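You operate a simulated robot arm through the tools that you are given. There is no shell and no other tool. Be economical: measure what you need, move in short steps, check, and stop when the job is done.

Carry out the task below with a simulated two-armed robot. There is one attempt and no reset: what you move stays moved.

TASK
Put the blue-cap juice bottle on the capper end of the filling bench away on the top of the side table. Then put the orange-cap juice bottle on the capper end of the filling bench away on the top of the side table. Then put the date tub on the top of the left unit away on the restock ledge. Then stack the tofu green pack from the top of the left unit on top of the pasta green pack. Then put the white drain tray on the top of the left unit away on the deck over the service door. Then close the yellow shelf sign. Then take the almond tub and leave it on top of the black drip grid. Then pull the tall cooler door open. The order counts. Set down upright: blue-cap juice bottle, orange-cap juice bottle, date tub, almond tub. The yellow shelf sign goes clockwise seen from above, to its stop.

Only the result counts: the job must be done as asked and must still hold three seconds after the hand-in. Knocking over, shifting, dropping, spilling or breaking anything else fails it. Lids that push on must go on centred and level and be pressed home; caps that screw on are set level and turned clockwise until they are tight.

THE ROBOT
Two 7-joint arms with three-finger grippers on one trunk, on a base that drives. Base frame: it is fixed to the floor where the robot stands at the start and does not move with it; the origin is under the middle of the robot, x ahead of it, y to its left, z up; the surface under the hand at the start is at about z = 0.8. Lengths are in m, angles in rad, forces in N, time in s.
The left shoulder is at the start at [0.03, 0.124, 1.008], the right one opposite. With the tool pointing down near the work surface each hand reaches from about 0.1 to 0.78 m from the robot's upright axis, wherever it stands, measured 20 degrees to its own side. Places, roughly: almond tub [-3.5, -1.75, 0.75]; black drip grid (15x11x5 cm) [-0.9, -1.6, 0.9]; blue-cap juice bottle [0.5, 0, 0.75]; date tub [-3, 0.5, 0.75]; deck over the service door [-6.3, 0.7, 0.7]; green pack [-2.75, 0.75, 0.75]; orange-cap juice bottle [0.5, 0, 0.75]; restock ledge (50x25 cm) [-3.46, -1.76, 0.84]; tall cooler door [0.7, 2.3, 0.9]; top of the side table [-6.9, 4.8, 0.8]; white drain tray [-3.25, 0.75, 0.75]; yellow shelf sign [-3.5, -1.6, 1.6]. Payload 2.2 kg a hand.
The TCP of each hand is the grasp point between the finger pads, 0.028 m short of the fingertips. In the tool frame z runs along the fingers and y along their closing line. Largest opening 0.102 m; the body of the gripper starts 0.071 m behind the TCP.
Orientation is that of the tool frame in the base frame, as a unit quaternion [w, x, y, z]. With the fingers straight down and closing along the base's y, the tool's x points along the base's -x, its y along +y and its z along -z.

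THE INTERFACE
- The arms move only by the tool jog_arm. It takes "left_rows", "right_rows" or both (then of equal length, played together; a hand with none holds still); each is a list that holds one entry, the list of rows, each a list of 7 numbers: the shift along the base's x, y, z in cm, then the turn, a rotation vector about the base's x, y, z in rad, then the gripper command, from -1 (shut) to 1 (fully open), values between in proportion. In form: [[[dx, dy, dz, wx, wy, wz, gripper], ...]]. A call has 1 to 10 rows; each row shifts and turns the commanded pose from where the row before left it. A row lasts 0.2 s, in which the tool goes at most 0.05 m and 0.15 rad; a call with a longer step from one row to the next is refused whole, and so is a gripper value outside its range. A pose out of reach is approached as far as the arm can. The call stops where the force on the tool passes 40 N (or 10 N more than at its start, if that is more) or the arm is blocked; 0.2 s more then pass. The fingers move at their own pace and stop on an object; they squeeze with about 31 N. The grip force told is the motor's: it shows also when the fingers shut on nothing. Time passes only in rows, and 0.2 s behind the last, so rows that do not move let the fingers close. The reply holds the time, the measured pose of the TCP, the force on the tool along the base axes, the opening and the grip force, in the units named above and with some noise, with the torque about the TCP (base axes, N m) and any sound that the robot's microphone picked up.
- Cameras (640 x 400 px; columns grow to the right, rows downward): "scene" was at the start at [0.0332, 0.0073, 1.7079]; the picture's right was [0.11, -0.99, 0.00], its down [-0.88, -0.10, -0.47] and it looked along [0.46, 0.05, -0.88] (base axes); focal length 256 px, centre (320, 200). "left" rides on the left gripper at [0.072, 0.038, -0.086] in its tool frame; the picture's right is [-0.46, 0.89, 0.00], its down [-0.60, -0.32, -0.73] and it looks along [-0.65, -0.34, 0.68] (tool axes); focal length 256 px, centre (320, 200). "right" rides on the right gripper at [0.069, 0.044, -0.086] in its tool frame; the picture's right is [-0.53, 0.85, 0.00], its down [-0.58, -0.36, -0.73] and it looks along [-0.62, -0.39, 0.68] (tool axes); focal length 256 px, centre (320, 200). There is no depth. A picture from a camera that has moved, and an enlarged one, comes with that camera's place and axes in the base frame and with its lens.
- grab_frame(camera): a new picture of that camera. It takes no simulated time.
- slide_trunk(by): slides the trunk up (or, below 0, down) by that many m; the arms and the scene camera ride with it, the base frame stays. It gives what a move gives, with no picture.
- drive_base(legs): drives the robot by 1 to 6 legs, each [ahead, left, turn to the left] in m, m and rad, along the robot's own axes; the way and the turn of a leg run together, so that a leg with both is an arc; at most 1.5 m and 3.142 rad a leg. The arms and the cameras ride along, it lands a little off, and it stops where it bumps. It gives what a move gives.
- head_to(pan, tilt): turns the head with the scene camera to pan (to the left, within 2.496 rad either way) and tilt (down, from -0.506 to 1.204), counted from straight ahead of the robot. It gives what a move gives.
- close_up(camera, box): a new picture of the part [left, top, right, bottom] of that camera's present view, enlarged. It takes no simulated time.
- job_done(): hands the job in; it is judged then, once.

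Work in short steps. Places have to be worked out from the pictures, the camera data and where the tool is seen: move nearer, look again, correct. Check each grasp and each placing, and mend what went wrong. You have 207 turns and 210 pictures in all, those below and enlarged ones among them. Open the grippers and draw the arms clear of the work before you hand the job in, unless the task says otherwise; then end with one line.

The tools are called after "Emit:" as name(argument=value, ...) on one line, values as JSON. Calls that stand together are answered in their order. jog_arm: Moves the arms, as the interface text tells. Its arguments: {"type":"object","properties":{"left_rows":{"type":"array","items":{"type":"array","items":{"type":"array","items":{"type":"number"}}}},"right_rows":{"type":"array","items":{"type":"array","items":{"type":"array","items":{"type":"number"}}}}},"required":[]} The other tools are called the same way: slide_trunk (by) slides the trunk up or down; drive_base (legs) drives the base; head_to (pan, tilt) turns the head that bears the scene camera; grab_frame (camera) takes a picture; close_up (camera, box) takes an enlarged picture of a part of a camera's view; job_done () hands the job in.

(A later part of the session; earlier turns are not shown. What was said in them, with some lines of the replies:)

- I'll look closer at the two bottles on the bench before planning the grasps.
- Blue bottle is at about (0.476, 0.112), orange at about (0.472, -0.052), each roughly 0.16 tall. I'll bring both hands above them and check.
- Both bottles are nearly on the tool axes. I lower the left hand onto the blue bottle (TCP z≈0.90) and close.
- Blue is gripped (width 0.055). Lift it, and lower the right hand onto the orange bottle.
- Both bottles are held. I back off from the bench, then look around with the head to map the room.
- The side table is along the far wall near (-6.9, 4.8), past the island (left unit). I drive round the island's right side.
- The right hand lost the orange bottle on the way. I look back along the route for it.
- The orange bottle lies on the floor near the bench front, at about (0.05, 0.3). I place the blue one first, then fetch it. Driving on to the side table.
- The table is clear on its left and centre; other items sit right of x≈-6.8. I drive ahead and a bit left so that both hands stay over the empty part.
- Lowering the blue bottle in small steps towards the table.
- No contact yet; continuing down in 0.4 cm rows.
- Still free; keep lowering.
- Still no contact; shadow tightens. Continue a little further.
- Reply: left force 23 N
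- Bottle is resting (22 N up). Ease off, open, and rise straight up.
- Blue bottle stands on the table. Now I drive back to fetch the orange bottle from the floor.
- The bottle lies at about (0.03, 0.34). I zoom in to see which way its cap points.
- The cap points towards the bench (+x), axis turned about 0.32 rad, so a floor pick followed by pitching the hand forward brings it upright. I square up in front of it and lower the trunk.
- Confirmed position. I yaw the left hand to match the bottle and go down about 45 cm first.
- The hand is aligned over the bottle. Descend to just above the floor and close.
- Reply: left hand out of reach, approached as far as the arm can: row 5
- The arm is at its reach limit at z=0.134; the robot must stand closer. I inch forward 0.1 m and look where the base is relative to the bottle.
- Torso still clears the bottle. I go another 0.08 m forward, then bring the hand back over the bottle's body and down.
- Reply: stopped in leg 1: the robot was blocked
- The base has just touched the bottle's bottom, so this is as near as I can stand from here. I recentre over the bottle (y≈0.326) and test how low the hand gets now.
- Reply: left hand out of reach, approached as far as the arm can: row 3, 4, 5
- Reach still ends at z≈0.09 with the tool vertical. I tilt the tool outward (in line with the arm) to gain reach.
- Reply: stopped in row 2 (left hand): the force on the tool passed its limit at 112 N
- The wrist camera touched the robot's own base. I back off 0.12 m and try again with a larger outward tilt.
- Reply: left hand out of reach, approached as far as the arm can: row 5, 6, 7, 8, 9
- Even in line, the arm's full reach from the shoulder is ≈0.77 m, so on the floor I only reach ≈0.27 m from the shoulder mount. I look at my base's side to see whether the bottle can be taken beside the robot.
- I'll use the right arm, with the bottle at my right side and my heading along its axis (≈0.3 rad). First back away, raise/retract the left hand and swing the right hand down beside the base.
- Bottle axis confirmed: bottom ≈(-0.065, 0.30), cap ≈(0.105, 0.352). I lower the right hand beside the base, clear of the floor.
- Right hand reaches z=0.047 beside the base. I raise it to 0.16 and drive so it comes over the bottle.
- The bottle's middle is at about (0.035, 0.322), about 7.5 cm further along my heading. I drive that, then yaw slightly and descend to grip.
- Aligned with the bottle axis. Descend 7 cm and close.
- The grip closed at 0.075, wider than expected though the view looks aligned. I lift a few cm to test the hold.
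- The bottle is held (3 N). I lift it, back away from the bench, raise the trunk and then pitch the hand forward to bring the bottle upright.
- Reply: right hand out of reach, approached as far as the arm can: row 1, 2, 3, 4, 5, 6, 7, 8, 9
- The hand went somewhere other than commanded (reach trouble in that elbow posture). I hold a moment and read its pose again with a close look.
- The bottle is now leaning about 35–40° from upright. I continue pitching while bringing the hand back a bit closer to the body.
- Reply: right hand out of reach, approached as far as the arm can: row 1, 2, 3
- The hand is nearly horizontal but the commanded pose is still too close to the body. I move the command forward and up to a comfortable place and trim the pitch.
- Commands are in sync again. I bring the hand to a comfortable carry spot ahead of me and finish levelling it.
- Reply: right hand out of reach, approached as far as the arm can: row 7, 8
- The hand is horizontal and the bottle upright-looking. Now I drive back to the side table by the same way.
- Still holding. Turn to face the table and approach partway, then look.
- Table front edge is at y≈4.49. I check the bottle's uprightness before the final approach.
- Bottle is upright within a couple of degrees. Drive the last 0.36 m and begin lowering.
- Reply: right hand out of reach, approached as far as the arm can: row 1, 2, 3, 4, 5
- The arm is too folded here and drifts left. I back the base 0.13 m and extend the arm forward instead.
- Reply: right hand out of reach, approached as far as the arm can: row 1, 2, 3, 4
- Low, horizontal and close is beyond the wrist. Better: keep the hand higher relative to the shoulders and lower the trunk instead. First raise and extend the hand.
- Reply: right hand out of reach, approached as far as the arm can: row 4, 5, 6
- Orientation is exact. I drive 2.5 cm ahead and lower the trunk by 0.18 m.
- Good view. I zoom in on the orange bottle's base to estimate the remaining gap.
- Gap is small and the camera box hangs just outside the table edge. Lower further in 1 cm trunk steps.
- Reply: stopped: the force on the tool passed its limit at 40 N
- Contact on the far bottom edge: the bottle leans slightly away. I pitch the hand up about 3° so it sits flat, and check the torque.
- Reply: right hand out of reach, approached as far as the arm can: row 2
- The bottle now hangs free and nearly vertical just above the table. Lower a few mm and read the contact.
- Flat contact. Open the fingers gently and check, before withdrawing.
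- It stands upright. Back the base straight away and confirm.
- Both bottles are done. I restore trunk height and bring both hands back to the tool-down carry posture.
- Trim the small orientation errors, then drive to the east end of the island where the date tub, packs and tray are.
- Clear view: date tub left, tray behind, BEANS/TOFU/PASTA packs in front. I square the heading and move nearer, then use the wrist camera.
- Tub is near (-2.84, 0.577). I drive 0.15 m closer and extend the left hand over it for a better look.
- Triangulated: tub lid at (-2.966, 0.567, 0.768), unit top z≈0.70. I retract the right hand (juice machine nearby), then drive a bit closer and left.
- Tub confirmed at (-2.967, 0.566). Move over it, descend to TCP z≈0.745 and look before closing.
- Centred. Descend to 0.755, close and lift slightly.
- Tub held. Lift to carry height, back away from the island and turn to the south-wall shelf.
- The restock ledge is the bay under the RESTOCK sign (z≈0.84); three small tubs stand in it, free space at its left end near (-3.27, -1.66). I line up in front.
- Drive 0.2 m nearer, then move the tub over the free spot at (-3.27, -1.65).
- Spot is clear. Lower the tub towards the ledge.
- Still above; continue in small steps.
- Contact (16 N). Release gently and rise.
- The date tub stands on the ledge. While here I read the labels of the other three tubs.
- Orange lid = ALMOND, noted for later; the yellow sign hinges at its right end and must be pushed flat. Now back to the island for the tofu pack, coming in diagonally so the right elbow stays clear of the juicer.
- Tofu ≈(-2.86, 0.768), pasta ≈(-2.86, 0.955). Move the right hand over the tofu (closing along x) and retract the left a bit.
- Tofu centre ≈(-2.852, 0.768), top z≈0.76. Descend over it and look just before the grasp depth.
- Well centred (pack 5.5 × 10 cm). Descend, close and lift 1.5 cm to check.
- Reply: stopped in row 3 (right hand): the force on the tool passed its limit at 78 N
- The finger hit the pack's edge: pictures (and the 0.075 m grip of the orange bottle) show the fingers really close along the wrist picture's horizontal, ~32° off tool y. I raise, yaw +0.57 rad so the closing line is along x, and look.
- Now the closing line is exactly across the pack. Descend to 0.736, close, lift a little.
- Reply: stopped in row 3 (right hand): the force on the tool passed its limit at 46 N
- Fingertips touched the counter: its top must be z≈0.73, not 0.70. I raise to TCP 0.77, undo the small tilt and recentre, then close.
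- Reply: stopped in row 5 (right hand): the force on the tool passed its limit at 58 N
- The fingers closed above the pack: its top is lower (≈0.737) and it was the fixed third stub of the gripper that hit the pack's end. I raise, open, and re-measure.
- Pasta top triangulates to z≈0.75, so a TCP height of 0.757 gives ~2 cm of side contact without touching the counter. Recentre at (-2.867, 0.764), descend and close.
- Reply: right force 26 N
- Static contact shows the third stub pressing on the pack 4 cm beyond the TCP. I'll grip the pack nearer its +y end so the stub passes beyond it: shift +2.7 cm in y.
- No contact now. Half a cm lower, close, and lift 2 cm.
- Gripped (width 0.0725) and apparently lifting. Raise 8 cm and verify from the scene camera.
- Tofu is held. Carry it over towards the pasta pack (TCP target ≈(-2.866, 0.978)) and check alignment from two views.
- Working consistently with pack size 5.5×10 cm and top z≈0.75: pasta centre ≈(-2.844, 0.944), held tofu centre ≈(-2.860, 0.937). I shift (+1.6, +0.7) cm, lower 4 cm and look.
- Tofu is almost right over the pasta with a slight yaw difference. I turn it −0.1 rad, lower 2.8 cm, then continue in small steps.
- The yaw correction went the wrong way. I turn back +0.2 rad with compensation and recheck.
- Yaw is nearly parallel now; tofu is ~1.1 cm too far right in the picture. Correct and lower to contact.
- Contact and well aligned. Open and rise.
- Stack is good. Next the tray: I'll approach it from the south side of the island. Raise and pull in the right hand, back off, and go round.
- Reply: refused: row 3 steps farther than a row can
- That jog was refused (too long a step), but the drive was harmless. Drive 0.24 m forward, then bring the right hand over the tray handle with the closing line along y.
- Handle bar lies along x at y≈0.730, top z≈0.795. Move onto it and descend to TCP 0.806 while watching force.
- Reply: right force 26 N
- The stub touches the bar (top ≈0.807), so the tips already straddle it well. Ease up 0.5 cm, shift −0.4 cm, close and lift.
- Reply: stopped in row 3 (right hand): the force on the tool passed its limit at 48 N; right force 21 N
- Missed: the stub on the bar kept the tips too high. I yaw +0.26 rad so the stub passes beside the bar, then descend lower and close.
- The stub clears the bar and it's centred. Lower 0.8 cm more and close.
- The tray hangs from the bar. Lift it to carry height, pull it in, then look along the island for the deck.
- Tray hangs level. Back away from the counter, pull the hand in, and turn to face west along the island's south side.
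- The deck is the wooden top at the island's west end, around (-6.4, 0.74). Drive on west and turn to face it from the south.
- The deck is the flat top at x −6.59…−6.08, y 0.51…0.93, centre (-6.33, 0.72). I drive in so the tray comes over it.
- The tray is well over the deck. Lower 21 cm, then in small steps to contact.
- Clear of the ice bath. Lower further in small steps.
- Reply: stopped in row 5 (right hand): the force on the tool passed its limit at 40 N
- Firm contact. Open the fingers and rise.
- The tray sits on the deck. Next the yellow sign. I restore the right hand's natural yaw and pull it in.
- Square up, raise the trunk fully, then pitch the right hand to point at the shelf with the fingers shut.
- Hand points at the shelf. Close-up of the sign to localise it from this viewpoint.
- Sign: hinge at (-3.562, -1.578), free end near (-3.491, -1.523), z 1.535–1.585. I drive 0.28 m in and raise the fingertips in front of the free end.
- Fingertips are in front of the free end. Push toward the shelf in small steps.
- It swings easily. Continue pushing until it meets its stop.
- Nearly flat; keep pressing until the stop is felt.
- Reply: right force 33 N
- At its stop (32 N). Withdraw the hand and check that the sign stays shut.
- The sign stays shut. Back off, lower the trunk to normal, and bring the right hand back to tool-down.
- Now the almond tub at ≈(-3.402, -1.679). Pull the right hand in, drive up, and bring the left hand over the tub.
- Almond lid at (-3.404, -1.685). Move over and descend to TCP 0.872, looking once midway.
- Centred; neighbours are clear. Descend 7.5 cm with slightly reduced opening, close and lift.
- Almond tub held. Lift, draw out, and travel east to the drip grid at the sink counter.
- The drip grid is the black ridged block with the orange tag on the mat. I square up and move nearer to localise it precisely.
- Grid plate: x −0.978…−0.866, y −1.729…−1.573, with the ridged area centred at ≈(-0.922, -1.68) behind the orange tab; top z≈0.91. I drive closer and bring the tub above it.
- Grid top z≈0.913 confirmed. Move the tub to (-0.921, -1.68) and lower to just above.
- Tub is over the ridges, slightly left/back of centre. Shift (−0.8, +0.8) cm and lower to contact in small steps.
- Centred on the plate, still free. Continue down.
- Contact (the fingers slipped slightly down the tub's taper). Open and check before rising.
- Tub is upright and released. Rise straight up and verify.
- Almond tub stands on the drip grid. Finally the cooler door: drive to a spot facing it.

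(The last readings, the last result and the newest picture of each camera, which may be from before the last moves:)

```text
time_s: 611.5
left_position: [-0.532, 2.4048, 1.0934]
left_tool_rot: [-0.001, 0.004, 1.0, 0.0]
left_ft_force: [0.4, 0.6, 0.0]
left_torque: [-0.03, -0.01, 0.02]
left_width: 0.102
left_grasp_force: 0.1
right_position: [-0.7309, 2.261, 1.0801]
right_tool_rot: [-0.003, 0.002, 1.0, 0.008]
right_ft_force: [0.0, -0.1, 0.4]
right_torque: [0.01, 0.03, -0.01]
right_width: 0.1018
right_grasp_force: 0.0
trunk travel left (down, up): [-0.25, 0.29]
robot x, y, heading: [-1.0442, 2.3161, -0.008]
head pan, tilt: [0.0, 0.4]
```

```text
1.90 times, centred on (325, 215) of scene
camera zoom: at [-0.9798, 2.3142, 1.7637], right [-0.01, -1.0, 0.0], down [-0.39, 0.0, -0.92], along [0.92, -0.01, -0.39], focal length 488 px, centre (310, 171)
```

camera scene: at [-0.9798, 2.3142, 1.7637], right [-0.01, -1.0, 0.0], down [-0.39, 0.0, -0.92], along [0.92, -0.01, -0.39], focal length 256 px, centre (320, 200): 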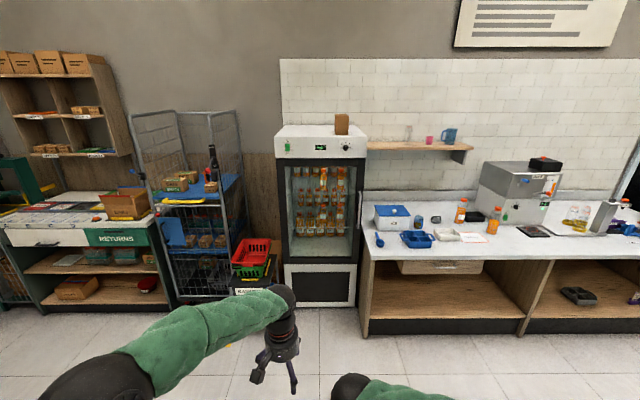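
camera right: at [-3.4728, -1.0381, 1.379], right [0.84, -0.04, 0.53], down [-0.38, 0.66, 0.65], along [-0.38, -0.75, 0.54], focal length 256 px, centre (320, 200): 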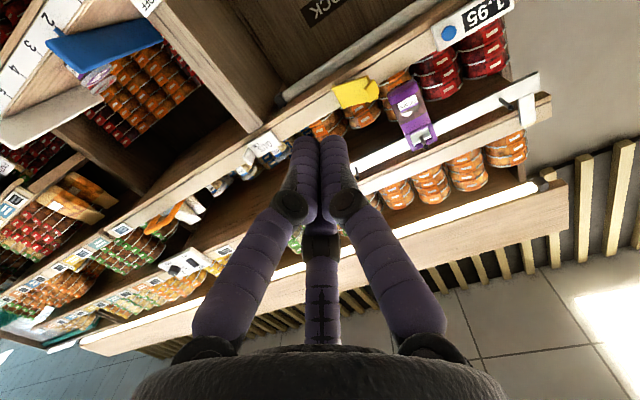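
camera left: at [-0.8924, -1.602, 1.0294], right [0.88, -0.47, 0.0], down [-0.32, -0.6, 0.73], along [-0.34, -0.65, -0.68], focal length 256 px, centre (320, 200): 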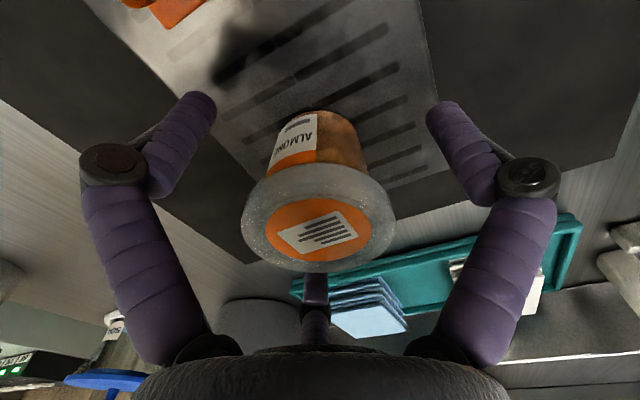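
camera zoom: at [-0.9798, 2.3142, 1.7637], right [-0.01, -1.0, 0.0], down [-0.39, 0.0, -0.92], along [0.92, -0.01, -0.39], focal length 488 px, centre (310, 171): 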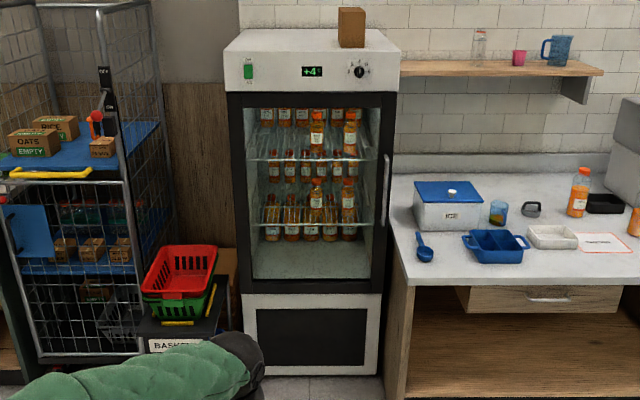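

The glass door's handle is a vertical bar at right, ≈(0.68, 2.01, z 0.83–1.12); hinge on the left at y≈2.60. I lower the trunk 0.1 m and pitch the right hand forward at a safe distance.

Emit:
slide_trunk(by=-0.1)

Emit:
jog_arm(right_rows=[[[3, -1.8, 0.5, 0, -0.145, 0, 1], [3, -1.8, 0.5, 0, -0.145, 0, 1], [3, -1.8, 0.5, 0, -0.145, 0, 1], [3, -1.8, 0.5, 0, -0.145, 0, 1], [3, -1.8, 0, 0, -0.145, 0, 1], [3, -1.8, 0, 0, -0.145, 0, 1], [3, -1.8, 0, 0, -0.145, 0, 1], [3, -1.8, 0, 0, -0.145, 0, 1], [3, -1.8, 0, 0, -0.145, 0, 1], [3, -1.8, 0, 0, -0.145, 0, 1]]])

Emit:
jog_arm(right_rows=[[[1, -1, 0, 0, -0.12, 0, 1], [0, 0, 0, 0, 0, 0, 1]]])

```text
time_s: 612.8
left_position: [-0.5316, 2.4051, 0.9947]
left_tool_rot: [-0.001, 0.005, 1.0, -0.001]
left_ft_force: [-0.2, 0.2, 0.1]
left_torque: [-0.02, 0.01, 0.02]
left_width: 0.1019
left_grasp_force: 0.1
right_position: [-0.7298, 2.2608, 0.9813]
right_tool_rot: [-0.001, 0.003, 1.0, 0.006]
right_ft_force: [-0.5, -0.7, -1.0]
right_torque: [-0.02, 0.02, 0.01]
right_width: 0.1019
right_grasp_force: 0.0
trunk travel left (down, up): [-0.15, 0.39]
robot x, y, heading: [-1.0432, 2.3102, -0.013]
head pan, tilt: [0.0, 0.4]
```

```text
time_s: 615.0
left_position: [-0.5316, 2.4046, 0.9942]
left_tool_rot: [-0.001, 0.005, 1.0, 0.0]
left_ft_force: [-0.5, -0.7, -0.3]
left_torque: [-0.03, 0.01, 0.0]
left_width: 0.1021
left_grasp_force: 0.0
right_position: [-0.427, 2.1584, 1.0499]
right_tool_rot: [0.655, 0.01, 0.755, -0.006]
right_ft_force: [0.0, -0.2, 0.6]
right_torque: [0.01, 0.01, 0.03]
right_width: 0.1017
right_grasp_force: 0.0
right hand out of reach, approached as far as the arm can: row 9, 10
trunk travel left (down, up): [-0.15, 0.39]
robot x, y, heading: [-1.0446, 2.3126, -0.002]
head pan, tilt: [0.0, 0.4]
```

```text
time_s: 615.6
left_position: [-0.5327, 2.4049, 0.9946]
left_tool_rot: [-0.001, 0.005, 1.0, 0.0]
left_ft_force: [-0.2, 0.0, 0.6]
left_torque: [0.01, 0.0, 0.01]
left_width: 0.1019
left_grasp_force: 0.0
right_position: [-0.4204, 2.189, 1.0755]
right_tool_rot: [0.699, 0.009, 0.715, -0.005]
right_ft_force: [0.2, -0.2, 0.4]
right_torque: [0.0, -0.03, -0.03]
right_width: 0.1019
right_grasp_force: 0.1
right hand out of reach, approached as far as the arm can: row 1
trunk travel left (down, up): [-0.15, 0.39]
robot x, y, heading: [-1.0392, 2.3078, -0.008]
head pan, tilt: [0.0, 0.4]
```

The hand is horizontal at 0.62 m ahead. I retract the left hand, drive nearer with a −0.3 rad heading, and look again.

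Emit:
jog_arm(left_rows=[[[-4, 0.5, 0, 0, 0, 0, 1], [-4, 0.5, 0, 0, 0, 0, 1], [-4, 0.5, 0, 0, 0, 0, 1], [-4, 0.5, 0, 0, 0, 0, 1], [-4, 0.5, 0, 0, 0, 0, 1], [-4, 0.5, 0, 0, 0, 0, 1], [0, 0, 0, 0, 0, 0, 1]]])

Emit:
drive_base(legs=[[0.7, 0.03, 0], [0, 0, -0.29]])

Emit:
head_to(pan=0.0, tilt=0.6)

Emit:
grab_frame(camera="scene")

Emit:
grab_frame(camera="right")

```text
time_s: 617.2
left_position: [-0.7689, 2.4341, 0.9953]
left_tool_rot: [-0.001, 0.004, 1.0, -0.001]
left_ft_force: [0.5, 0.9, 0.0]
left_torque: [-0.05, 0.01, 0.01]
left_width: 0.1021
left_grasp_force: 0.1
right_position: [-0.4197, 2.1899, 1.076]
right_tool_rot: [0.699, 0.009, 0.715, -0.005]
right_ft_force: [0.5, 0.4, -0.4]
right_torque: [-0.03, 0.02, 0.02]
right_width: 0.1018
right_grasp_force: 0.1
trunk travel left (down, up): [-0.15, 0.39]
robot x, y, heading: [-1.038, 2.313, -0.009]
head pan, tilt: [0.0, 0.4]
```

```text
time_s: 622.0
left_position: [-0.0488, 2.3801, 0.9964]
left_tool_rot: [-0.001, 0.148, 0.989, -0.001]
left_ft_force: [0.0, 0.1, -0.1]
left_torque: [0.01, -0.03, -0.02]
left_width: 0.102
left_grasp_force: 0.1
right_position: [0.2181, 2.0486, 1.0758]
right_tool_rot: [0.691, 0.11, 0.707, -0.103]
right_ft_force: [-0.4, 0.3, -0.1]
right_torque: [-0.02, -0.02, 0.03]
right_width: 0.1022
right_grasp_force: 0.0
trunk travel left (down, up): [-0.15, 0.39]
robot x, y, heading: [-0.3414, 2.3411, -0.293]
head pan, tilt: [0.0, 0.4]
```

```text
time_s: 622.7
left_position: [-0.0493, 2.3813, 0.9952]
left_tool_rot: [-0.001, 0.147, 0.989, 0.0]
left_ft_force: [-0.3, 0.8, -0.6]
left_torque: [0.01, -0.02, 0.02]
left_width: 0.1019
left_grasp_force: 0.0
right_position: [0.2185, 2.0472, 1.075]
right_tool_rot: [0.691, 0.11, 0.706, -0.104]
right_ft_force: [-0.5, -0.6, -0.1]
right_torque: [0.01, 0.01, 0.0]
right_width: 0.102
right_grasp_force: 0.0
trunk travel left (down, up): [-0.15, 0.39]
robot x, y, heading: [-0.3408, 2.3445, -0.288]
head pan, tilt: [0.0, 0.6]
```

```text
59 pictures are left
camera scene: at [-0.2881, 2.3261, 1.6456], right [-0.29, -0.96, 0.0], down [-0.54, 0.16, -0.83], along [0.79, -0.24, -0.56], focal length 256 px, centre (320, 200)
```

scene: 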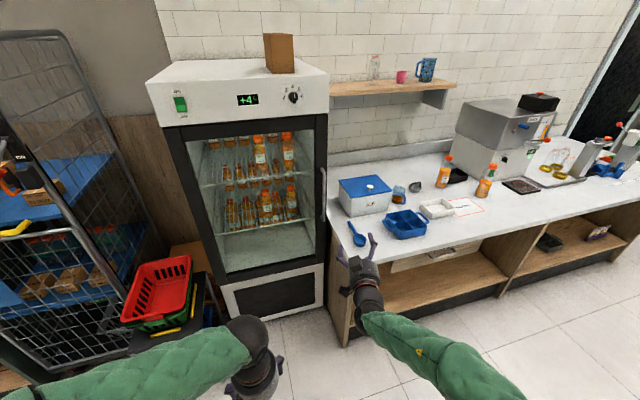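

```text
58 pictures are left
camera right: at [0.1483, 2.1165, 1.0089], right [0.26, 0.8, 0.54], down [-0.79, -0.14, 0.59], along [0.55, -0.58, 0.6], focal length 256 px, centre (320, 200)
```

right: 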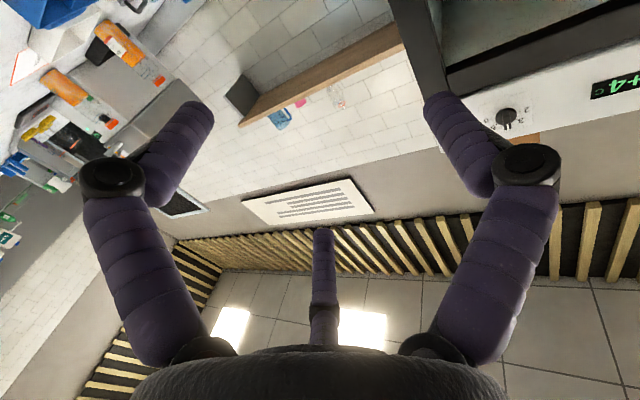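

Zoom on the handle to triangulate it.

Emit:
close_up(camera="scene", box=[270, 100, 390, 280])

```text
2.22 times, centred on (330, 190) of scene
camera zoom: at [-0.2881, 2.3261, 1.6456], right [-0.29, -0.96, 0.0], down [-0.54, 0.16, -0.83], along [0.79, -0.24, -0.56], focal length 569 px, centre (298, 222)
```

zoom: 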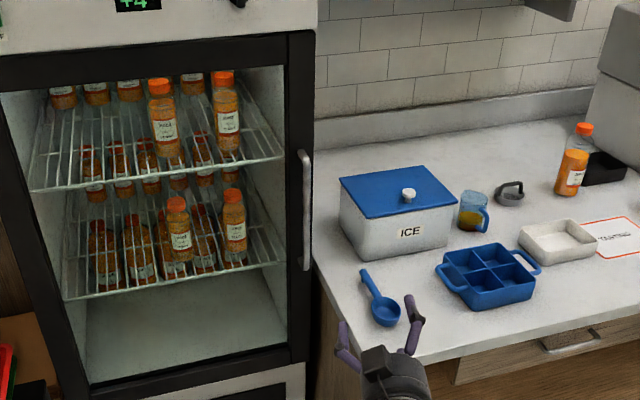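

Handle triangulated at (0.685, 2.012), z 0.82–1.12. Lower the trunk 8 cm and advance to ~15 cm short of it.

Emit:
slide_trunk(by=-0.08)

Emit:
drive_base(legs=[[0.3, 0.1, 0]])

Emit:
grab_frame(camera="right")

Emit:
grab_frame(camera="scene")

```text
time_s: 623.9
left_position: [-0.0479, 2.3821, 0.9175]
left_tool_rot: [-0.002, 0.147, 0.989, -0.001]
left_ft_force: [-0.5, 0.9, 0.7]
left_torque: [0.01, 0.03, 0.01]
left_width: 0.1022
left_grasp_force: 0.0
right_position: [0.2174, 2.0481, 0.9957]
right_tool_rot: [0.691, 0.11, 0.707, -0.104]
right_ft_force: [-0.3, 0.0, -0.3]
right_torque: [0.02, 0.0, 0.0]
right_width: 0.1019
right_grasp_force: 0.1
trunk travel left (down, up): [-0.07, 0.47]
robot x, y, heading: [-0.341, 2.3404, -0.291]
head pan, tilt: [0.0, 0.6]
```

```text
time_s: 626.0
left_position: [0.2683, 2.3866, 0.9159]
left_tool_rot: [-0.001, 0.15, 0.989, -0.001]
left_ft_force: [0.9, 0.6, 0.3]
left_torque: [0.02, 0.03, -0.02]
left_width: 0.1021
left_grasp_force: 0.0
right_position: [0.5342, 2.0539, 0.9953]
right_tool_rot: [0.691, 0.112, 0.706, -0.107]
right_ft_force: [0.2, 0.5, 0.9]
right_torque: [-0.03, -0.03, -0.03]
right_width: 0.102
right_grasp_force: 0.0
trunk travel left (down, up): [-0.07, 0.47]
robot x, y, heading: [-0.0238, 2.3522, -0.3]
head pan, tilt: [0.0, 0.6]
```

```text
56 pictures are left
camera right: at [0.4633, 2.122, 0.9286], right [0.27, 0.8, 0.54], down [-0.8, -0.13, 0.59], along [0.54, -0.59, 0.6], focal length 256 px, centre (320, 200)
```

right: 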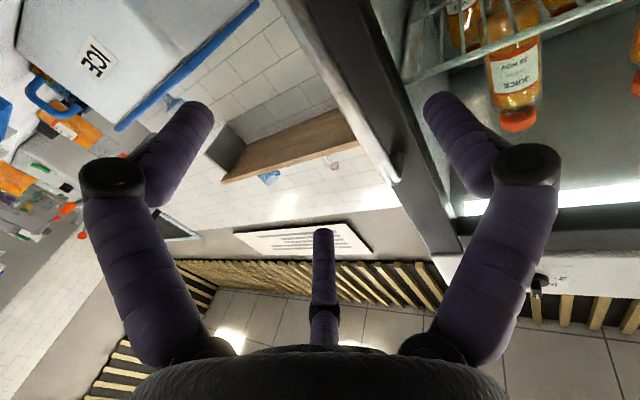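

```text
55 pictures are left
camera scene: at [0.0286, 2.3342, 1.5655], right [-0.29, -0.96, 0.0], down [-0.54, 0.17, -0.82], along [0.79, -0.24, -0.57], focal length 256 px, centre (320, 200)
```

scene: 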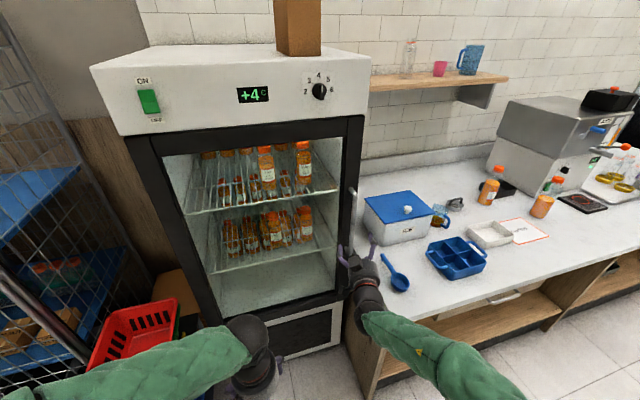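

The handle bar is visible straight ahead between the fingers. Advance 12.5 cm and check.

Emit:
drive_base(legs=[[0.125, 0.01, 0]])

Emit:
grab_frame(camera="right")

Emit:
close_up(camera="scene", box=[290, 160, 430, 300])

```text
time_s: 627.3
left_position: [0.3884, 2.3604, 0.9167]
left_tool_rot: [-0.001, 0.149, 0.989, 0.0]
left_ft_force: [0.8, 0.1, -1.6]
left_torque: [-0.01, 0.05, 0.01]
left_width: 0.1019
left_grasp_force: 0.1
right_position: [0.6536, 2.0264, 0.9946]
right_tool_rot: [0.69, 0.112, 0.707, -0.106]
right_ft_force: [0.1, -0.5, 0.0]
right_torque: [0.01, -0.05, -0.03]
right_width: 0.1022
right_grasp_force: 0.0
trunk travel left (down, up): [-0.07, 0.47]
robot x, y, heading: [0.0893, 2.3246, -0.3]
head pan, tilt: [0.0, 0.6]
```

```text
54 pictures are left
camera right: at [0.5834, 2.0951, 0.9283], right [0.27, 0.8, 0.54], down [-0.79, -0.13, 0.59], along [0.54, -0.59, 0.6], focal length 256 px, centre (320, 200)
```

right: 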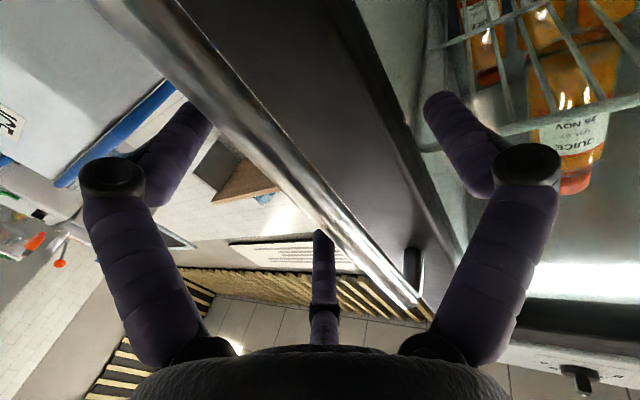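

```text
2.86 times, centred on (360, 230) of scene
camera zoom: at [0.149, 2.3073, 1.5655], right [-0.29, -0.96, 0.0], down [-0.54, 0.17, -0.82], along [0.79, -0.24, -0.57], focal length 731 px, centre (206, 114)
```

zoom: 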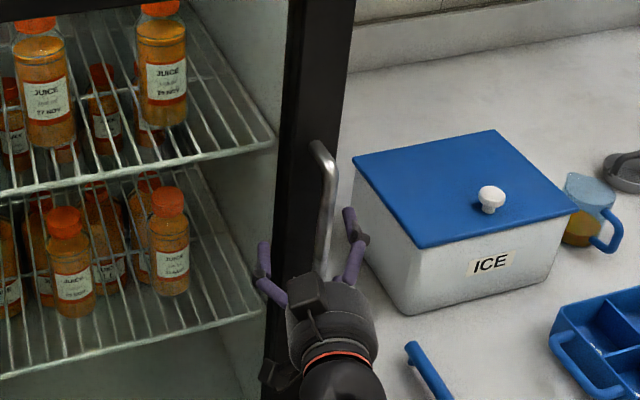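

Bar is centred ~3 cm ahead of the TCP. Advance 2.2 cm with the arm and close on it.

Emit:
jog_arm(right_rows=[[[1.0, -0.35, 0, 0, 0, 0, 1], [1.1, -0.4, 0, 0, 0, 0, 1], [0, 0, 0, 0, 0, 0, 1], [0, 0, 0, 0, 0, 0, 0], [0, 0, 0, 0, 0, 0, -1], [0, 0, 0, 0, 0, 0, -1], [0, 0, 0, 0, 0, 0, -1]]])

Emit:
grab_frame(camera="right")

```text
time_s: 628.6
left_position: [0.3839, 2.3622, 0.9173]
left_tool_rot: [0.0, 0.15, 0.989, -0.001]
left_ft_force: [-0.6, -0.3, 0.2]
left_torque: [-0.01, -0.03, 0.0]
left_width: 0.1018
left_grasp_force: 0.0
right_position: [0.6696, 2.0246, 0.9967]
right_tool_rot: [0.691, 0.11, 0.707, -0.103]
right_ft_force: [-29.9, 11.0, 9.2]
right_torque: [1.48, -0.04, 1.65]
right_width: 0.0898
right_grasp_force: 45.4
trunk travel left (down, up): [-0.07, 0.47]
robot x, y, heading: [0.0918, 2.3294, -0.297]
head pan, tilt: [0.0, 0.6]
stopped in row 6 (right hand): the force on the tool passed its limit at 42 N (the readings are from after the stop); the commanded pose is now the measured one
```

```text
52 pictures are left
camera right: at [0.5995, 2.0925, 0.9305], right [0.27, 0.8, 0.54], down [-0.79, -0.14, 0.59], along [0.55, -0.59, 0.6], focal length 256 px, centre (320, 200)
```

right: 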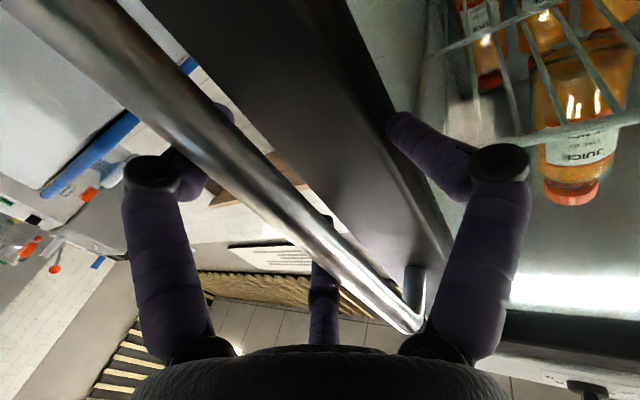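

The tips touched the door frame: the bar is nearer (x≈0.658, y≈2.008) than I thought. Open, back off 2 cm and shift 1.4 cm right, then close.

Emit:
jog_arm(right_rows=[[[-1.0, 0, 0, 0, 0, 0, 1], [-1.0, -0.7, 0, 0, 0, 0, 1], [0, -0.7, 0, 0, 0, 0, 1], [0, 0, 0, 0, 0, 0, 1]]])

Emit:
grab_frame(camera="right")

```text
time_s: 629.6
left_position: [0.3877, 2.3622, 0.9161]
left_tool_rot: [-0.001, 0.15, 0.989, -0.001]
left_ft_force: [0.1, 0.1, -0.6]
left_torque: [-0.01, 0.0, 0.04]
left_width: 0.1022
left_grasp_force: 0.0
right_position: [0.6555, 2.0149, 0.9992]
right_tool_rot: [0.687, 0.115, 0.71, -0.108]
right_ft_force: [0.1, 0.3, -0.1]
right_torque: [0.01, 0.0, 0.04]
right_width: 0.102
right_grasp_force: 0.1
right hand out of reach, approached as far as the arm can: row 2, 3
trunk travel left (down, up): [-0.07, 0.47]
robot x, y, heading: [0.0914, 2.3245, -0.294]
head pan, tilt: [0.0, 0.6]
```

```text
51 pictures are left
camera right: at [0.586, 2.0855, 0.9334], right [0.28, 0.8, 0.54], down [-0.79, -0.13, 0.6], along [0.55, -0.59, 0.59], focal length 256 px, centre (320, 200)
```

right: 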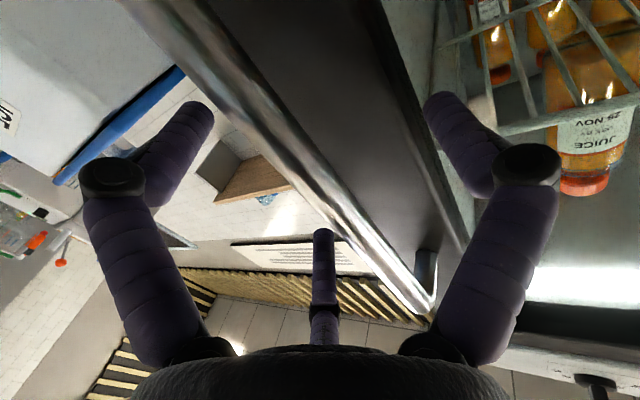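

Bar is laterally centred but ~1.7 cm behind the TCP. Ease the base back 1.7 cm and close on it.

Emit:
drive_base(legs=[[-0.015, 0, 0]])

Emit:
jog_arm(right_rows=[[[0, 0, 0, 0, 0, 0, 0.3], [0, 0, 0, 0, 0, 0, -0.3], [0, 0, 0, 0, 0, 0, -1], [0, 0, 0, 0, 0, 0, -1], [0, 0, 0, 0, 0, 0, -1]]])

Emit:
grab_frame(camera="right")

```text
time_s: 630.4
left_position: [0.3725, 2.3659, 0.9154]
left_tool_rot: [-0.001, 0.15, 0.989, -0.001]
left_ft_force: [-1.6, 0.4, 0.0]
left_torque: [0.0, -0.04, -0.01]
left_width: 0.1019
left_grasp_force: 0.1
right_position: [0.6409, 2.0215, 0.9994]
right_tool_rot: [0.687, 0.114, 0.71, -0.107]
right_ft_force: [-0.7, 0.0, -0.8]
right_torque: [0.04, 0.02, 0.03]
right_width: 0.1019
right_grasp_force: 0.0
trunk travel left (down, up): [-0.07, 0.47]
robot x, y, heading: [0.0786, 2.3307, -0.296]
head pan, tilt: [0.0, 0.6]
```

```text
time_s: 631.6
left_position: [0.3739, 2.3672, 0.9155]
left_tool_rot: [-0.001, 0.15, 0.989, -0.002]
left_ft_force: [0.0, -0.7, 0.3]
left_torque: [0.04, -0.02, 0.02]
left_width: 0.1016
left_grasp_force: 0.1
right_position: [0.6426, 2.0229, 0.9999]
right_tool_rot: [0.686, 0.112, 0.71, -0.107]
right_ft_force: [2.7, 14.6, 2.0]
right_torque: [-0.2, -0.09, 0.02]
right_width: 0.0239
right_grasp_force: 45.3
trunk travel left (down, up): [-0.07, 0.47]
robot x, y, heading: [0.0737, 2.3365, -0.301]
head pan, tilt: [0.0, 0.6]
```

```text
50 pictures are left
camera right: at [0.5719, 2.0923, 0.9334], right [0.28, 0.8, 0.54], down [-0.79, -0.13, 0.6], along [0.55, -0.59, 0.59], focal length 256 px, centre (320, 200)
```

right: 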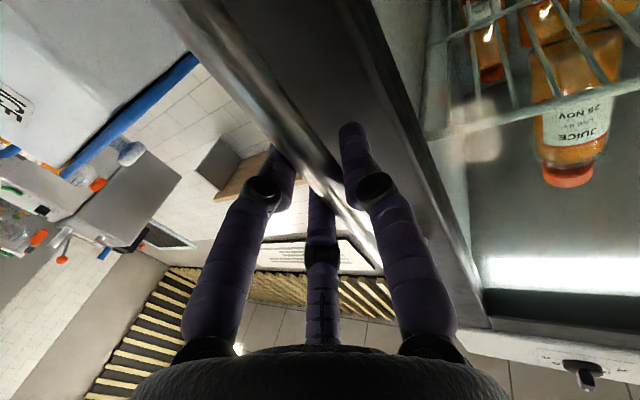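

The bar is firmly gripped. Pull: drive the base on an arc about the hinge (≈(0.70, 2.60)), first a small step.

Emit:
drive_base(legs=[[-0.044, 0.052, -0.1]])

Emit:
grab_frame(camera="scene")

```text
time_s: 632.6
left_position: [0.3521, 2.4007, 0.9171]
left_tool_rot: [0.0, 0.199, 0.98, -0.001]
left_ft_force: [-0.3, -0.3, -0.1]
left_torque: [0.02, -0.01, 0.03]
left_width: 0.1018
left_grasp_force: 0.1
right_position: [0.5839, 2.0312, 0.9991]
right_tool_rot: [0.679, 0.149, 0.704, -0.143]
right_ft_force: [3.6, 22.9, 2.9]
right_torque: [0.0, 0.36, -0.15]
right_width: 0.0238
right_grasp_force: 44.8
trunk travel left (down, up): [-0.07, 0.47]
robot x, y, heading: [0.0499, 2.3931, -0.401]
head pan, tilt: [0.0, 0.6]
```

```text
49 pictures are left
camera scene: at [0.1075, 2.3741, 1.5656], right [-0.39, -0.92, 0.0], down [-0.52, 0.22, -0.83], along [0.76, -0.32, -0.56], focal length 256 px, centre (320, 200)
```

scene: 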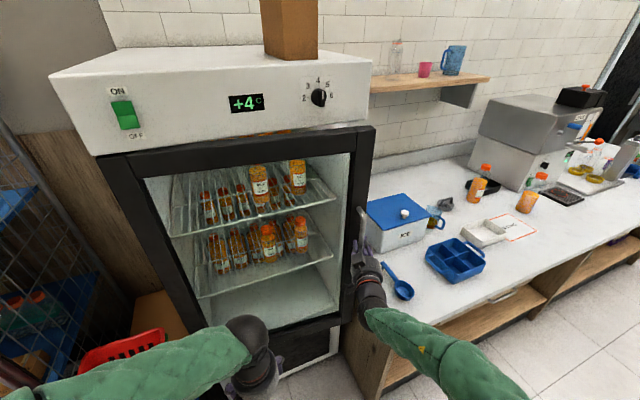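

The door is cracking open. Continue the arc in further steps, with a slight +y allowance for the side force.

Emit:
drive_base(legs=[[-0.068, 0.086, -0.15]])

Emit:
grab_frame(camera="scene")

```text
time_s: 633.9
left_position: [0.3286, 2.4599, 0.9165]
left_tool_rot: [-0.001, 0.269, 0.963, -0.001]
left_ft_force: [-0.2, -0.2, -0.1]
left_torque: [-0.02, 0.02, 0.0]
left_width: 0.1019
left_grasp_force: 0.0
right_position: [0.5025, 2.0539, 0.9991]
right_tool_rot: [0.667, 0.206, 0.69, -0.194]
right_ft_force: [0.2, -1.4, -0.2]
right_torque: [-0.23, 0.46, 0.03]
right_width: 0.0239
right_grasp_force: 45.3
trunk travel left (down, up): [-0.07, 0.47]
robot x, y, heading: [0.0311, 2.5, -0.543]
head pan, tilt: [0.0, 0.6]
stopped in leg 1: the force on the tool passed its limit at 43 N (the readings are from after the stop); the commanded pose is now the measured one
```

```text
48 pictures are left
camera scene: at [0.0828, 2.4661, 1.5656], right [-0.52, -0.86, 0.0], down [-0.48, 0.29, -0.82], along [0.71, -0.43, -0.57], focal length 256 px, centre (320, 200)
```

scene: 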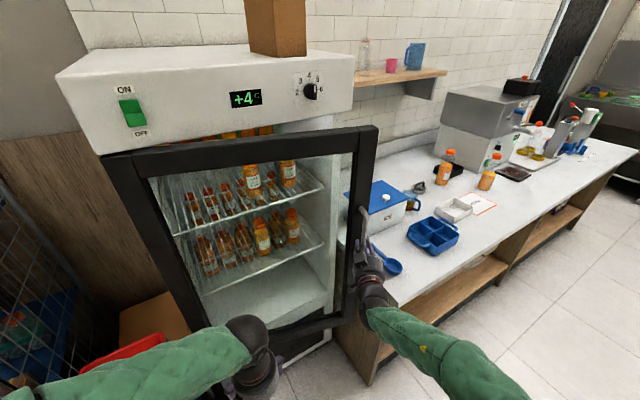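

Door is opening well; the three handle positions suggest a hinge near (0.69, 2.575). Continue the arc.

Emit:
drive_base(legs=[[-0.061, 0.079, -0.15]])

Emit:
drive_base(legs=[[-0.061, 0.079, -0.15]])

```text
time_s: 635.0
left_position: [0.3153, 2.5158, 0.916]
left_tool_rot: [-0.002, 0.341, 0.94, 0.0]
left_ft_force: [0.2, 0.2, 0.4]
left_torque: [0.0, -0.02, 0.0]
left_width: 0.1017
left_grasp_force: 0.1
right_position: [0.4252, 2.0868, 0.9983]
right_tool_rot: [0.65, 0.258, 0.672, -0.245]
right_ft_force: [1.2, 3.6, 0.1]
right_torque: [-0.19, 0.57, -0.13]
right_width: 0.024
right_grasp_force: 44.7
trunk travel left (down, up): [-0.07, 0.47]
robot x, y, heading: [0.0286, 2.5959, -0.693]
head pan, tilt: [0.0, 0.6]
```

```text
time_s: 636.2
left_position: [0.31, 2.573, 0.916]
left_tool_rot: [-0.001, 0.411, 0.912, -0.001]
left_ft_force: [-0.1, 0.2, -0.4]
left_torque: [0.01, -0.02, 0.01]
left_width: 0.1016
left_grasp_force: 0.0
right_position: [0.3557, 2.1329, 0.999]
right_tool_rot: [0.63, 0.308, 0.65, -0.293]
right_ft_force: [-2.7, -2.8, 1.0]
right_torque: [-0.16, 0.64, -0.16]
right_width: 0.0237
right_grasp_force: 45.0
trunk travel left (down, up): [-0.07, 0.47]
robot x, y, heading: [0.0435, 2.6974, -0.842]
head pan, tilt: [0.0, 0.6]
```

Low forces: door about 37° open. Two more steps, then look.

Emit:
drive_base(legs=[[-0.061, 0.079, -0.15]])

Emit:
drive_base(legs=[[-0.061, 0.079, -0.15]])

Emit:
grab_frame(camera="scene")

Emit:
head_to(pan=0.9, tilt=0.6)

Emit:
grab_frame(camera="scene")

```text
time_s: 637.3
left_position: [0.3127, 2.6304, 0.9166]
left_tool_rot: [-0.002, 0.476, 0.879, 0.0]
left_ft_force: [-0.6, 0.0, -0.6]
left_torque: [0.0, 0.04, 0.02]
left_width: 0.1019
left_grasp_force: 0.0
right_position: [0.2932, 2.1877, 0.9994]
right_tool_rot: [0.607, 0.355, 0.625, -0.339]
right_ft_force: [-11.9, -11.1, -1.4]
right_torque: [-0.12, 0.91, -0.18]
right_width: 0.0238
right_grasp_force: 44.6
trunk travel left (down, up): [-0.07, 0.47]
robot x, y, heading: [0.0629, 2.7914, -0.989]
head pan, tilt: [0.0, 0.6]
```

```text
time_s: 638.5
left_position: [0.3238, 2.686, 0.9174]
left_tool_rot: [0.0, 0.539, 0.842, 0.001]
left_ft_force: [-0.3, 0.2, -0.1]
left_torque: [0.0, 0.0, 0.04]
left_width: 0.102
left_grasp_force: 0.1
right_position: [0.2392, 2.2511, 0.9998]
right_tool_rot: [0.581, 0.4, 0.597, -0.382]
right_ft_force: [-21.1, -15.5, -4.4]
right_torque: [0.08, 1.16, -0.18]
right_width: 0.0238
right_grasp_force: 44.8
trunk travel left (down, up): [-0.07, 0.47]
robot x, y, heading: [0.1005, 2.8833, -1.133]
head pan, tilt: [0.0, 0.6]
```

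```text
47 pictures are left
camera scene: at [0.1226, 2.8272, 1.5655], right [-0.91, -0.42, 0.0], down [-0.24, 0.51, -0.82], along [0.35, -0.75, -0.57], focal length 256 px, centre (320, 200)
```

scene: 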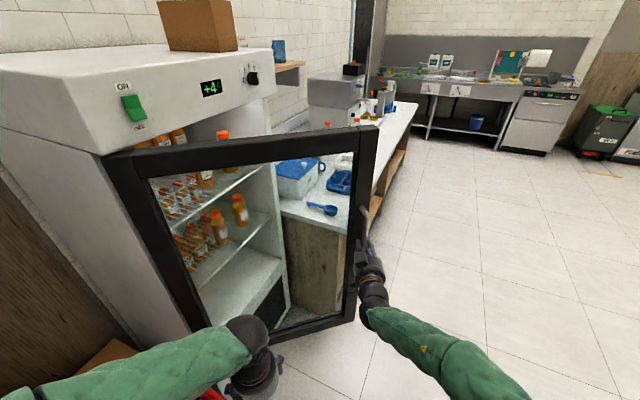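

```text
time_s: 639.6
left_position: [0.3243, 2.6866, 0.9165]
left_tool_rot: [-0.001, 0.54, 0.842, 0.0]
left_ft_force: [0.3, 0.1, -0.6]
left_torque: [0.0, 0.01, -0.06]
left_width: 0.1021
left_grasp_force: 0.0
right_position: [0.2385, 2.2499, 0.9985]
right_tool_rot: [0.581, 0.401, 0.597, -0.382]
right_ft_force: [-13.2, -10.2, -5.7]
right_torque: [-0.29, 0.82, -0.02]
right_width: 0.0238
right_grasp_force: 44.8
trunk travel left (down, up): [-0.07, 0.47]
robot x, y, heading: [0.1012, 2.8821, -1.14]
head pan, tilt: [0.901, 0.6]
```

```text
46 pictures are left
camera scene: at [0.1725, 2.887, 1.5656], right [-0.23, -0.97, 0.0], down [-0.55, 0.13, -0.83], along [0.8, -0.19, -0.56], focal length 256 px, centre (320, 200)
```

scene: 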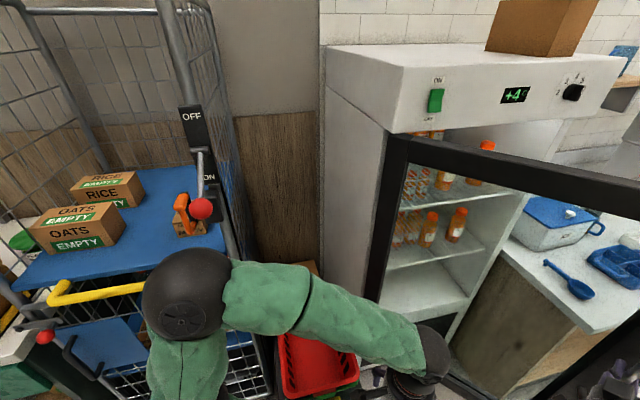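

Door is ~54° open. My left elbow is nearing the cage, so I now translate only (mostly straight back) to swing it further, letting the bar pivot in the grip.

Emit:
drive_base(legs=[[-0.122, -0.02, 0]])

Emit:
drive_base(legs=[[-0.1, 0.012, 0]])

Emit:
grab_frame(camera="scene")

```text
time_s: 640.9
left_position: [0.2584, 2.7931, 0.9149]
left_tool_rot: [-0.001, 0.539, 0.842, -0.003]
left_ft_force: [0.5, 0.1, -1.1]
left_torque: [-0.01, -0.01, 0.02]
left_width: 0.1022
left_grasp_force: 0.1
right_position: [0.1757, 2.3595, 0.999]
right_tool_rot: [0.58, 0.397, 0.6, -0.382]
right_ft_force: [33.4, 16.0, 2.4]
right_torque: [-0.21, -0.09, 0.17]
right_width: 0.0241
right_grasp_force: 45.2
trunk travel left (down, up): [-0.07, 0.47]
robot x, y, heading: [0.0337, 2.9854, -1.138]
head pan, tilt: [0.901, 0.6]
```

```text
time_s: 642.1
left_position: [0.2258, 2.887, 0.9167]
left_tool_rot: [-0.001, 0.538, 0.843, -0.002]
left_ft_force: [-0.2, 0.9, -0.3]
left_torque: [-0.01, -0.01, -0.02]
left_width: 0.1016
left_grasp_force: 0.1
right_position: [0.146, 2.4549, 0.999]
right_tool_rot: [0.581, 0.397, 0.6, -0.381]
right_ft_force: [13.4, 4.1, 6.9]
right_torque: [-0.1, 0.13, -0.05]
right_width: 0.0238
right_grasp_force: 45.3
trunk travel left (down, up): [-0.07, 0.47]
robot x, y, heading: [-0.0001, 3.0795, -1.136]
head pan, tilt: [0.901, 0.6]
```

```text
45 pictures are left
camera scene: at [0.075, 3.0898, 1.5655], right [-0.23, -0.97, 0.0], down [-0.55, 0.13, -0.82], along [0.8, -0.19, -0.57], focal length 256 px, centre (320, 200)
```

scene: 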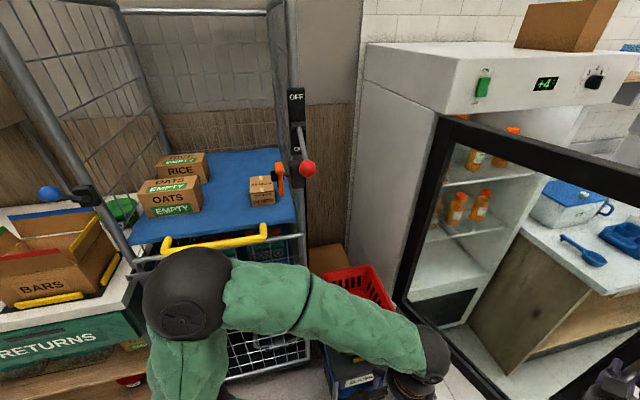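

About 78° open. One more backward step to about 88°.

Emit:
drive_base(legs=[[-0.097, 0.03, 0]])

Emit:
head_to(pan=0.1, tilt=0.6)

Emit:
grab_frame(camera="scene")

```text
time_s: 643.2
left_position: [0.2139, 2.9878, 0.9165]
left_tool_rot: [-0.001, 0.539, 0.842, -0.001]
left_ft_force: [-0.3, 0.5, -0.7]
left_torque: [0.01, -0.04, 0.01]
left_width: 0.1019
left_grasp_force: 0.0
right_position: [0.1315, 2.5538, 0.9985]
right_tool_rot: [0.58, 0.398, 0.6, -0.381]
right_ft_force: [6.6, 1.4, 4.7]
right_torque: [-0.13, 0.2, -0.09]
right_width: 0.0237
right_grasp_force: 45.3
trunk travel left (down, up): [-0.07, 0.47]
robot x, y, heading: [-0.0133, 3.1838, -1.136]
head pan, tilt: [0.901, 0.6]
```

```text
time_s: 644.3
left_position: [0.213, 2.9853, 0.9164]
left_tool_rot: [-0.001, 0.54, 0.842, 0.0]
left_ft_force: [0.5, -0.8, -0.2]
left_torque: [0.01, 0.01, 0.02]
left_width: 0.1018
left_grasp_force: 0.0
right_position: [0.1315, 2.5528, 0.9997]
right_tool_rot: [0.581, 0.397, 0.6, -0.381]
right_ft_force: [5.8, 0.1, 4.0]
right_torque: [-0.43, 0.24, -0.01]
right_width: 0.0238
right_grasp_force: 45.4
trunk travel left (down, up): [-0.07, 0.47]
robot x, y, heading: [-0.0116, 3.1811, -1.139]
head pan, tilt: [0.099, 0.6]
```

```text
44 pictures are left
camera scene: at [0.0208, 3.1326, 1.5656], right [-0.86, -0.51, 0.0], down [-0.29, 0.49, -0.83], along [0.42, -0.71, -0.56], focal length 256 px, centre (320, 200)
```

scene: 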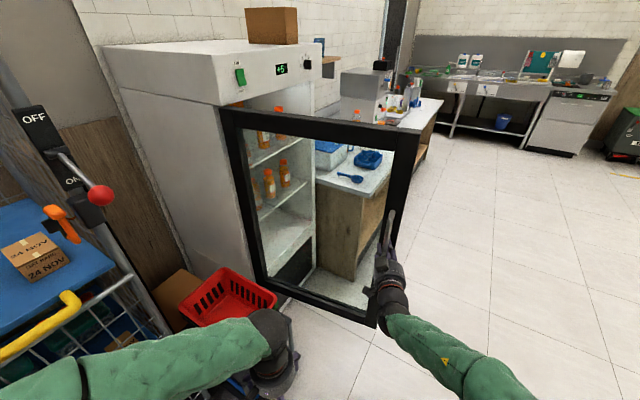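

Door is ~88° open. Release the handle and back straight out along the finger direction.

Emit:
jog_arm(right_rows=[[[0, 0, 0, 0, 0, 0, -0.3], [0, 0, 0, 0, 0, 0, 0.4], [0, 0, 0, 0, 0, 0, 1], [0, 0, 0, 0, 0, 0, 1]]])

Emit:
drive_base(legs=[[-0.2, 0, 0]])

Emit:
grab_frame(camera="scene")

```text
time_s: 645.3
left_position: [0.2126, 2.9856, 0.9165]
left_tool_rot: [-0.001, 0.539, 0.842, 0.0]
left_ft_force: [0.1, 0.2, 1.0]
left_torque: [-0.01, -0.01, -0.02]
left_width: 0.1019
left_grasp_force: 0.0
right_position: [0.1305, 2.554, 0.9984]
right_tool_rot: [0.581, 0.397, 0.599, -0.381]
right_ft_force: [0.3, 0.6, -1.1]
right_torque: [-0.05, 0.02, 0.01]
right_width: 0.1022
right_grasp_force: 0.1
trunk travel left (down, up): [-0.07, 0.47]
robot x, y, heading: [-0.0121, 3.1806, -1.133]
head pan, tilt: [0.099, 0.6]
```

```text
time_s: 646.9
left_position: [0.1291, 3.165, 0.917]
left_tool_rot: [0.0, 0.541, 0.841, 0.0]
left_ft_force: [0.5, 0.0, 0.3]
left_torque: [-0.01, -0.01, 0.01]
left_width: 0.102
left_grasp_force: 0.0
right_position: [0.0456, 2.7327, 0.9985]
right_tool_rot: [0.581, 0.397, 0.599, -0.381]
right_ft_force: [-0.5, -1.1, 0.9]
right_torque: [0.02, -0.02, 0.01]
right_width: 0.1021
right_grasp_force: 0.2
trunk travel left (down, up): [-0.07, 0.47]
robot x, y, heading: [-0.0941, 3.3591, -1.141]
head pan, tilt: [0.099, 0.6]
```

```text
43 pictures are left
camera scene: at [-0.0631, 3.3123, 1.5656], right [-0.86, -0.51, 0.0], down [-0.29, 0.49, -0.83], along [0.42, -0.71, -0.56], focal length 256 px, centre (320, 200)
```

scene: 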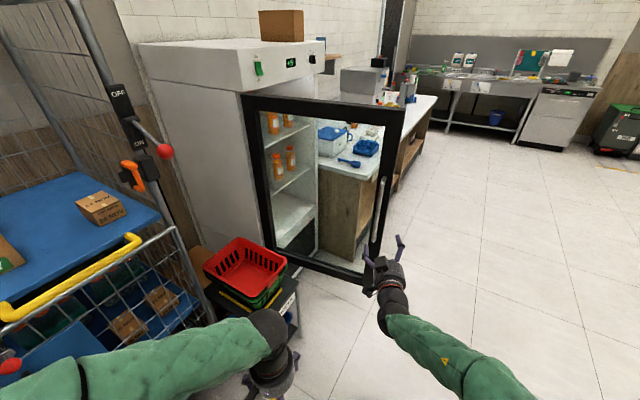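

The door stays open. Back a little farther clear and make a last check.

Emit:
drive_base(legs=[[-0.25, -0.15, 0]])

Emit:
grab_frame(camera="scene")

```text
time_s: 648.9
left_position: [-0.1092, 3.3256, 0.9162]
left_tool_rot: [-0.001, 0.541, 0.841, 0.0]
left_ft_force: [-0.4, 0.2, 0.0]
left_torque: [0.02, -0.02, -0.02]
left_width: 0.1021
left_grasp_force: 0.0
right_position: [-0.1941, 2.8929, 0.9988]
right_tool_rot: [0.58, 0.399, 0.598, -0.383]
right_ft_force: [-0.3, -0.6, 0.9]
right_torque: [0.01, 0.0, 0.01]
right_width: 0.1018
right_grasp_force: 0.0
trunk travel left (down, up): [-0.07, 0.47]
robot x, y, heading: [-0.3284, 3.523, -1.144]
head pan, tilt: [0.099, 0.6]
```

```text
42 pictures are left
camera scene: at [-0.3013, 3.4737, 1.5656], right [-0.86, -0.5, 0.0], down [-0.28, 0.49, -0.83], along [0.41, -0.71, -0.56], focal length 256 px, centre (320, 200)
```

scene: 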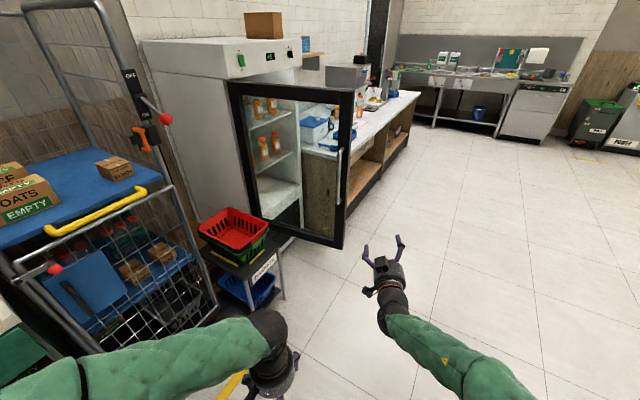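

The door stands open, both hands are empty and clear, and every earlier placing was checked. Handing in.

Emit:
job_done()

```text
The job is handed in.
```

All eight steps are done and handed in, but I dropped the orange-cap bottle on the floor while carrying it; I picked it up and stood it upright on the side table.
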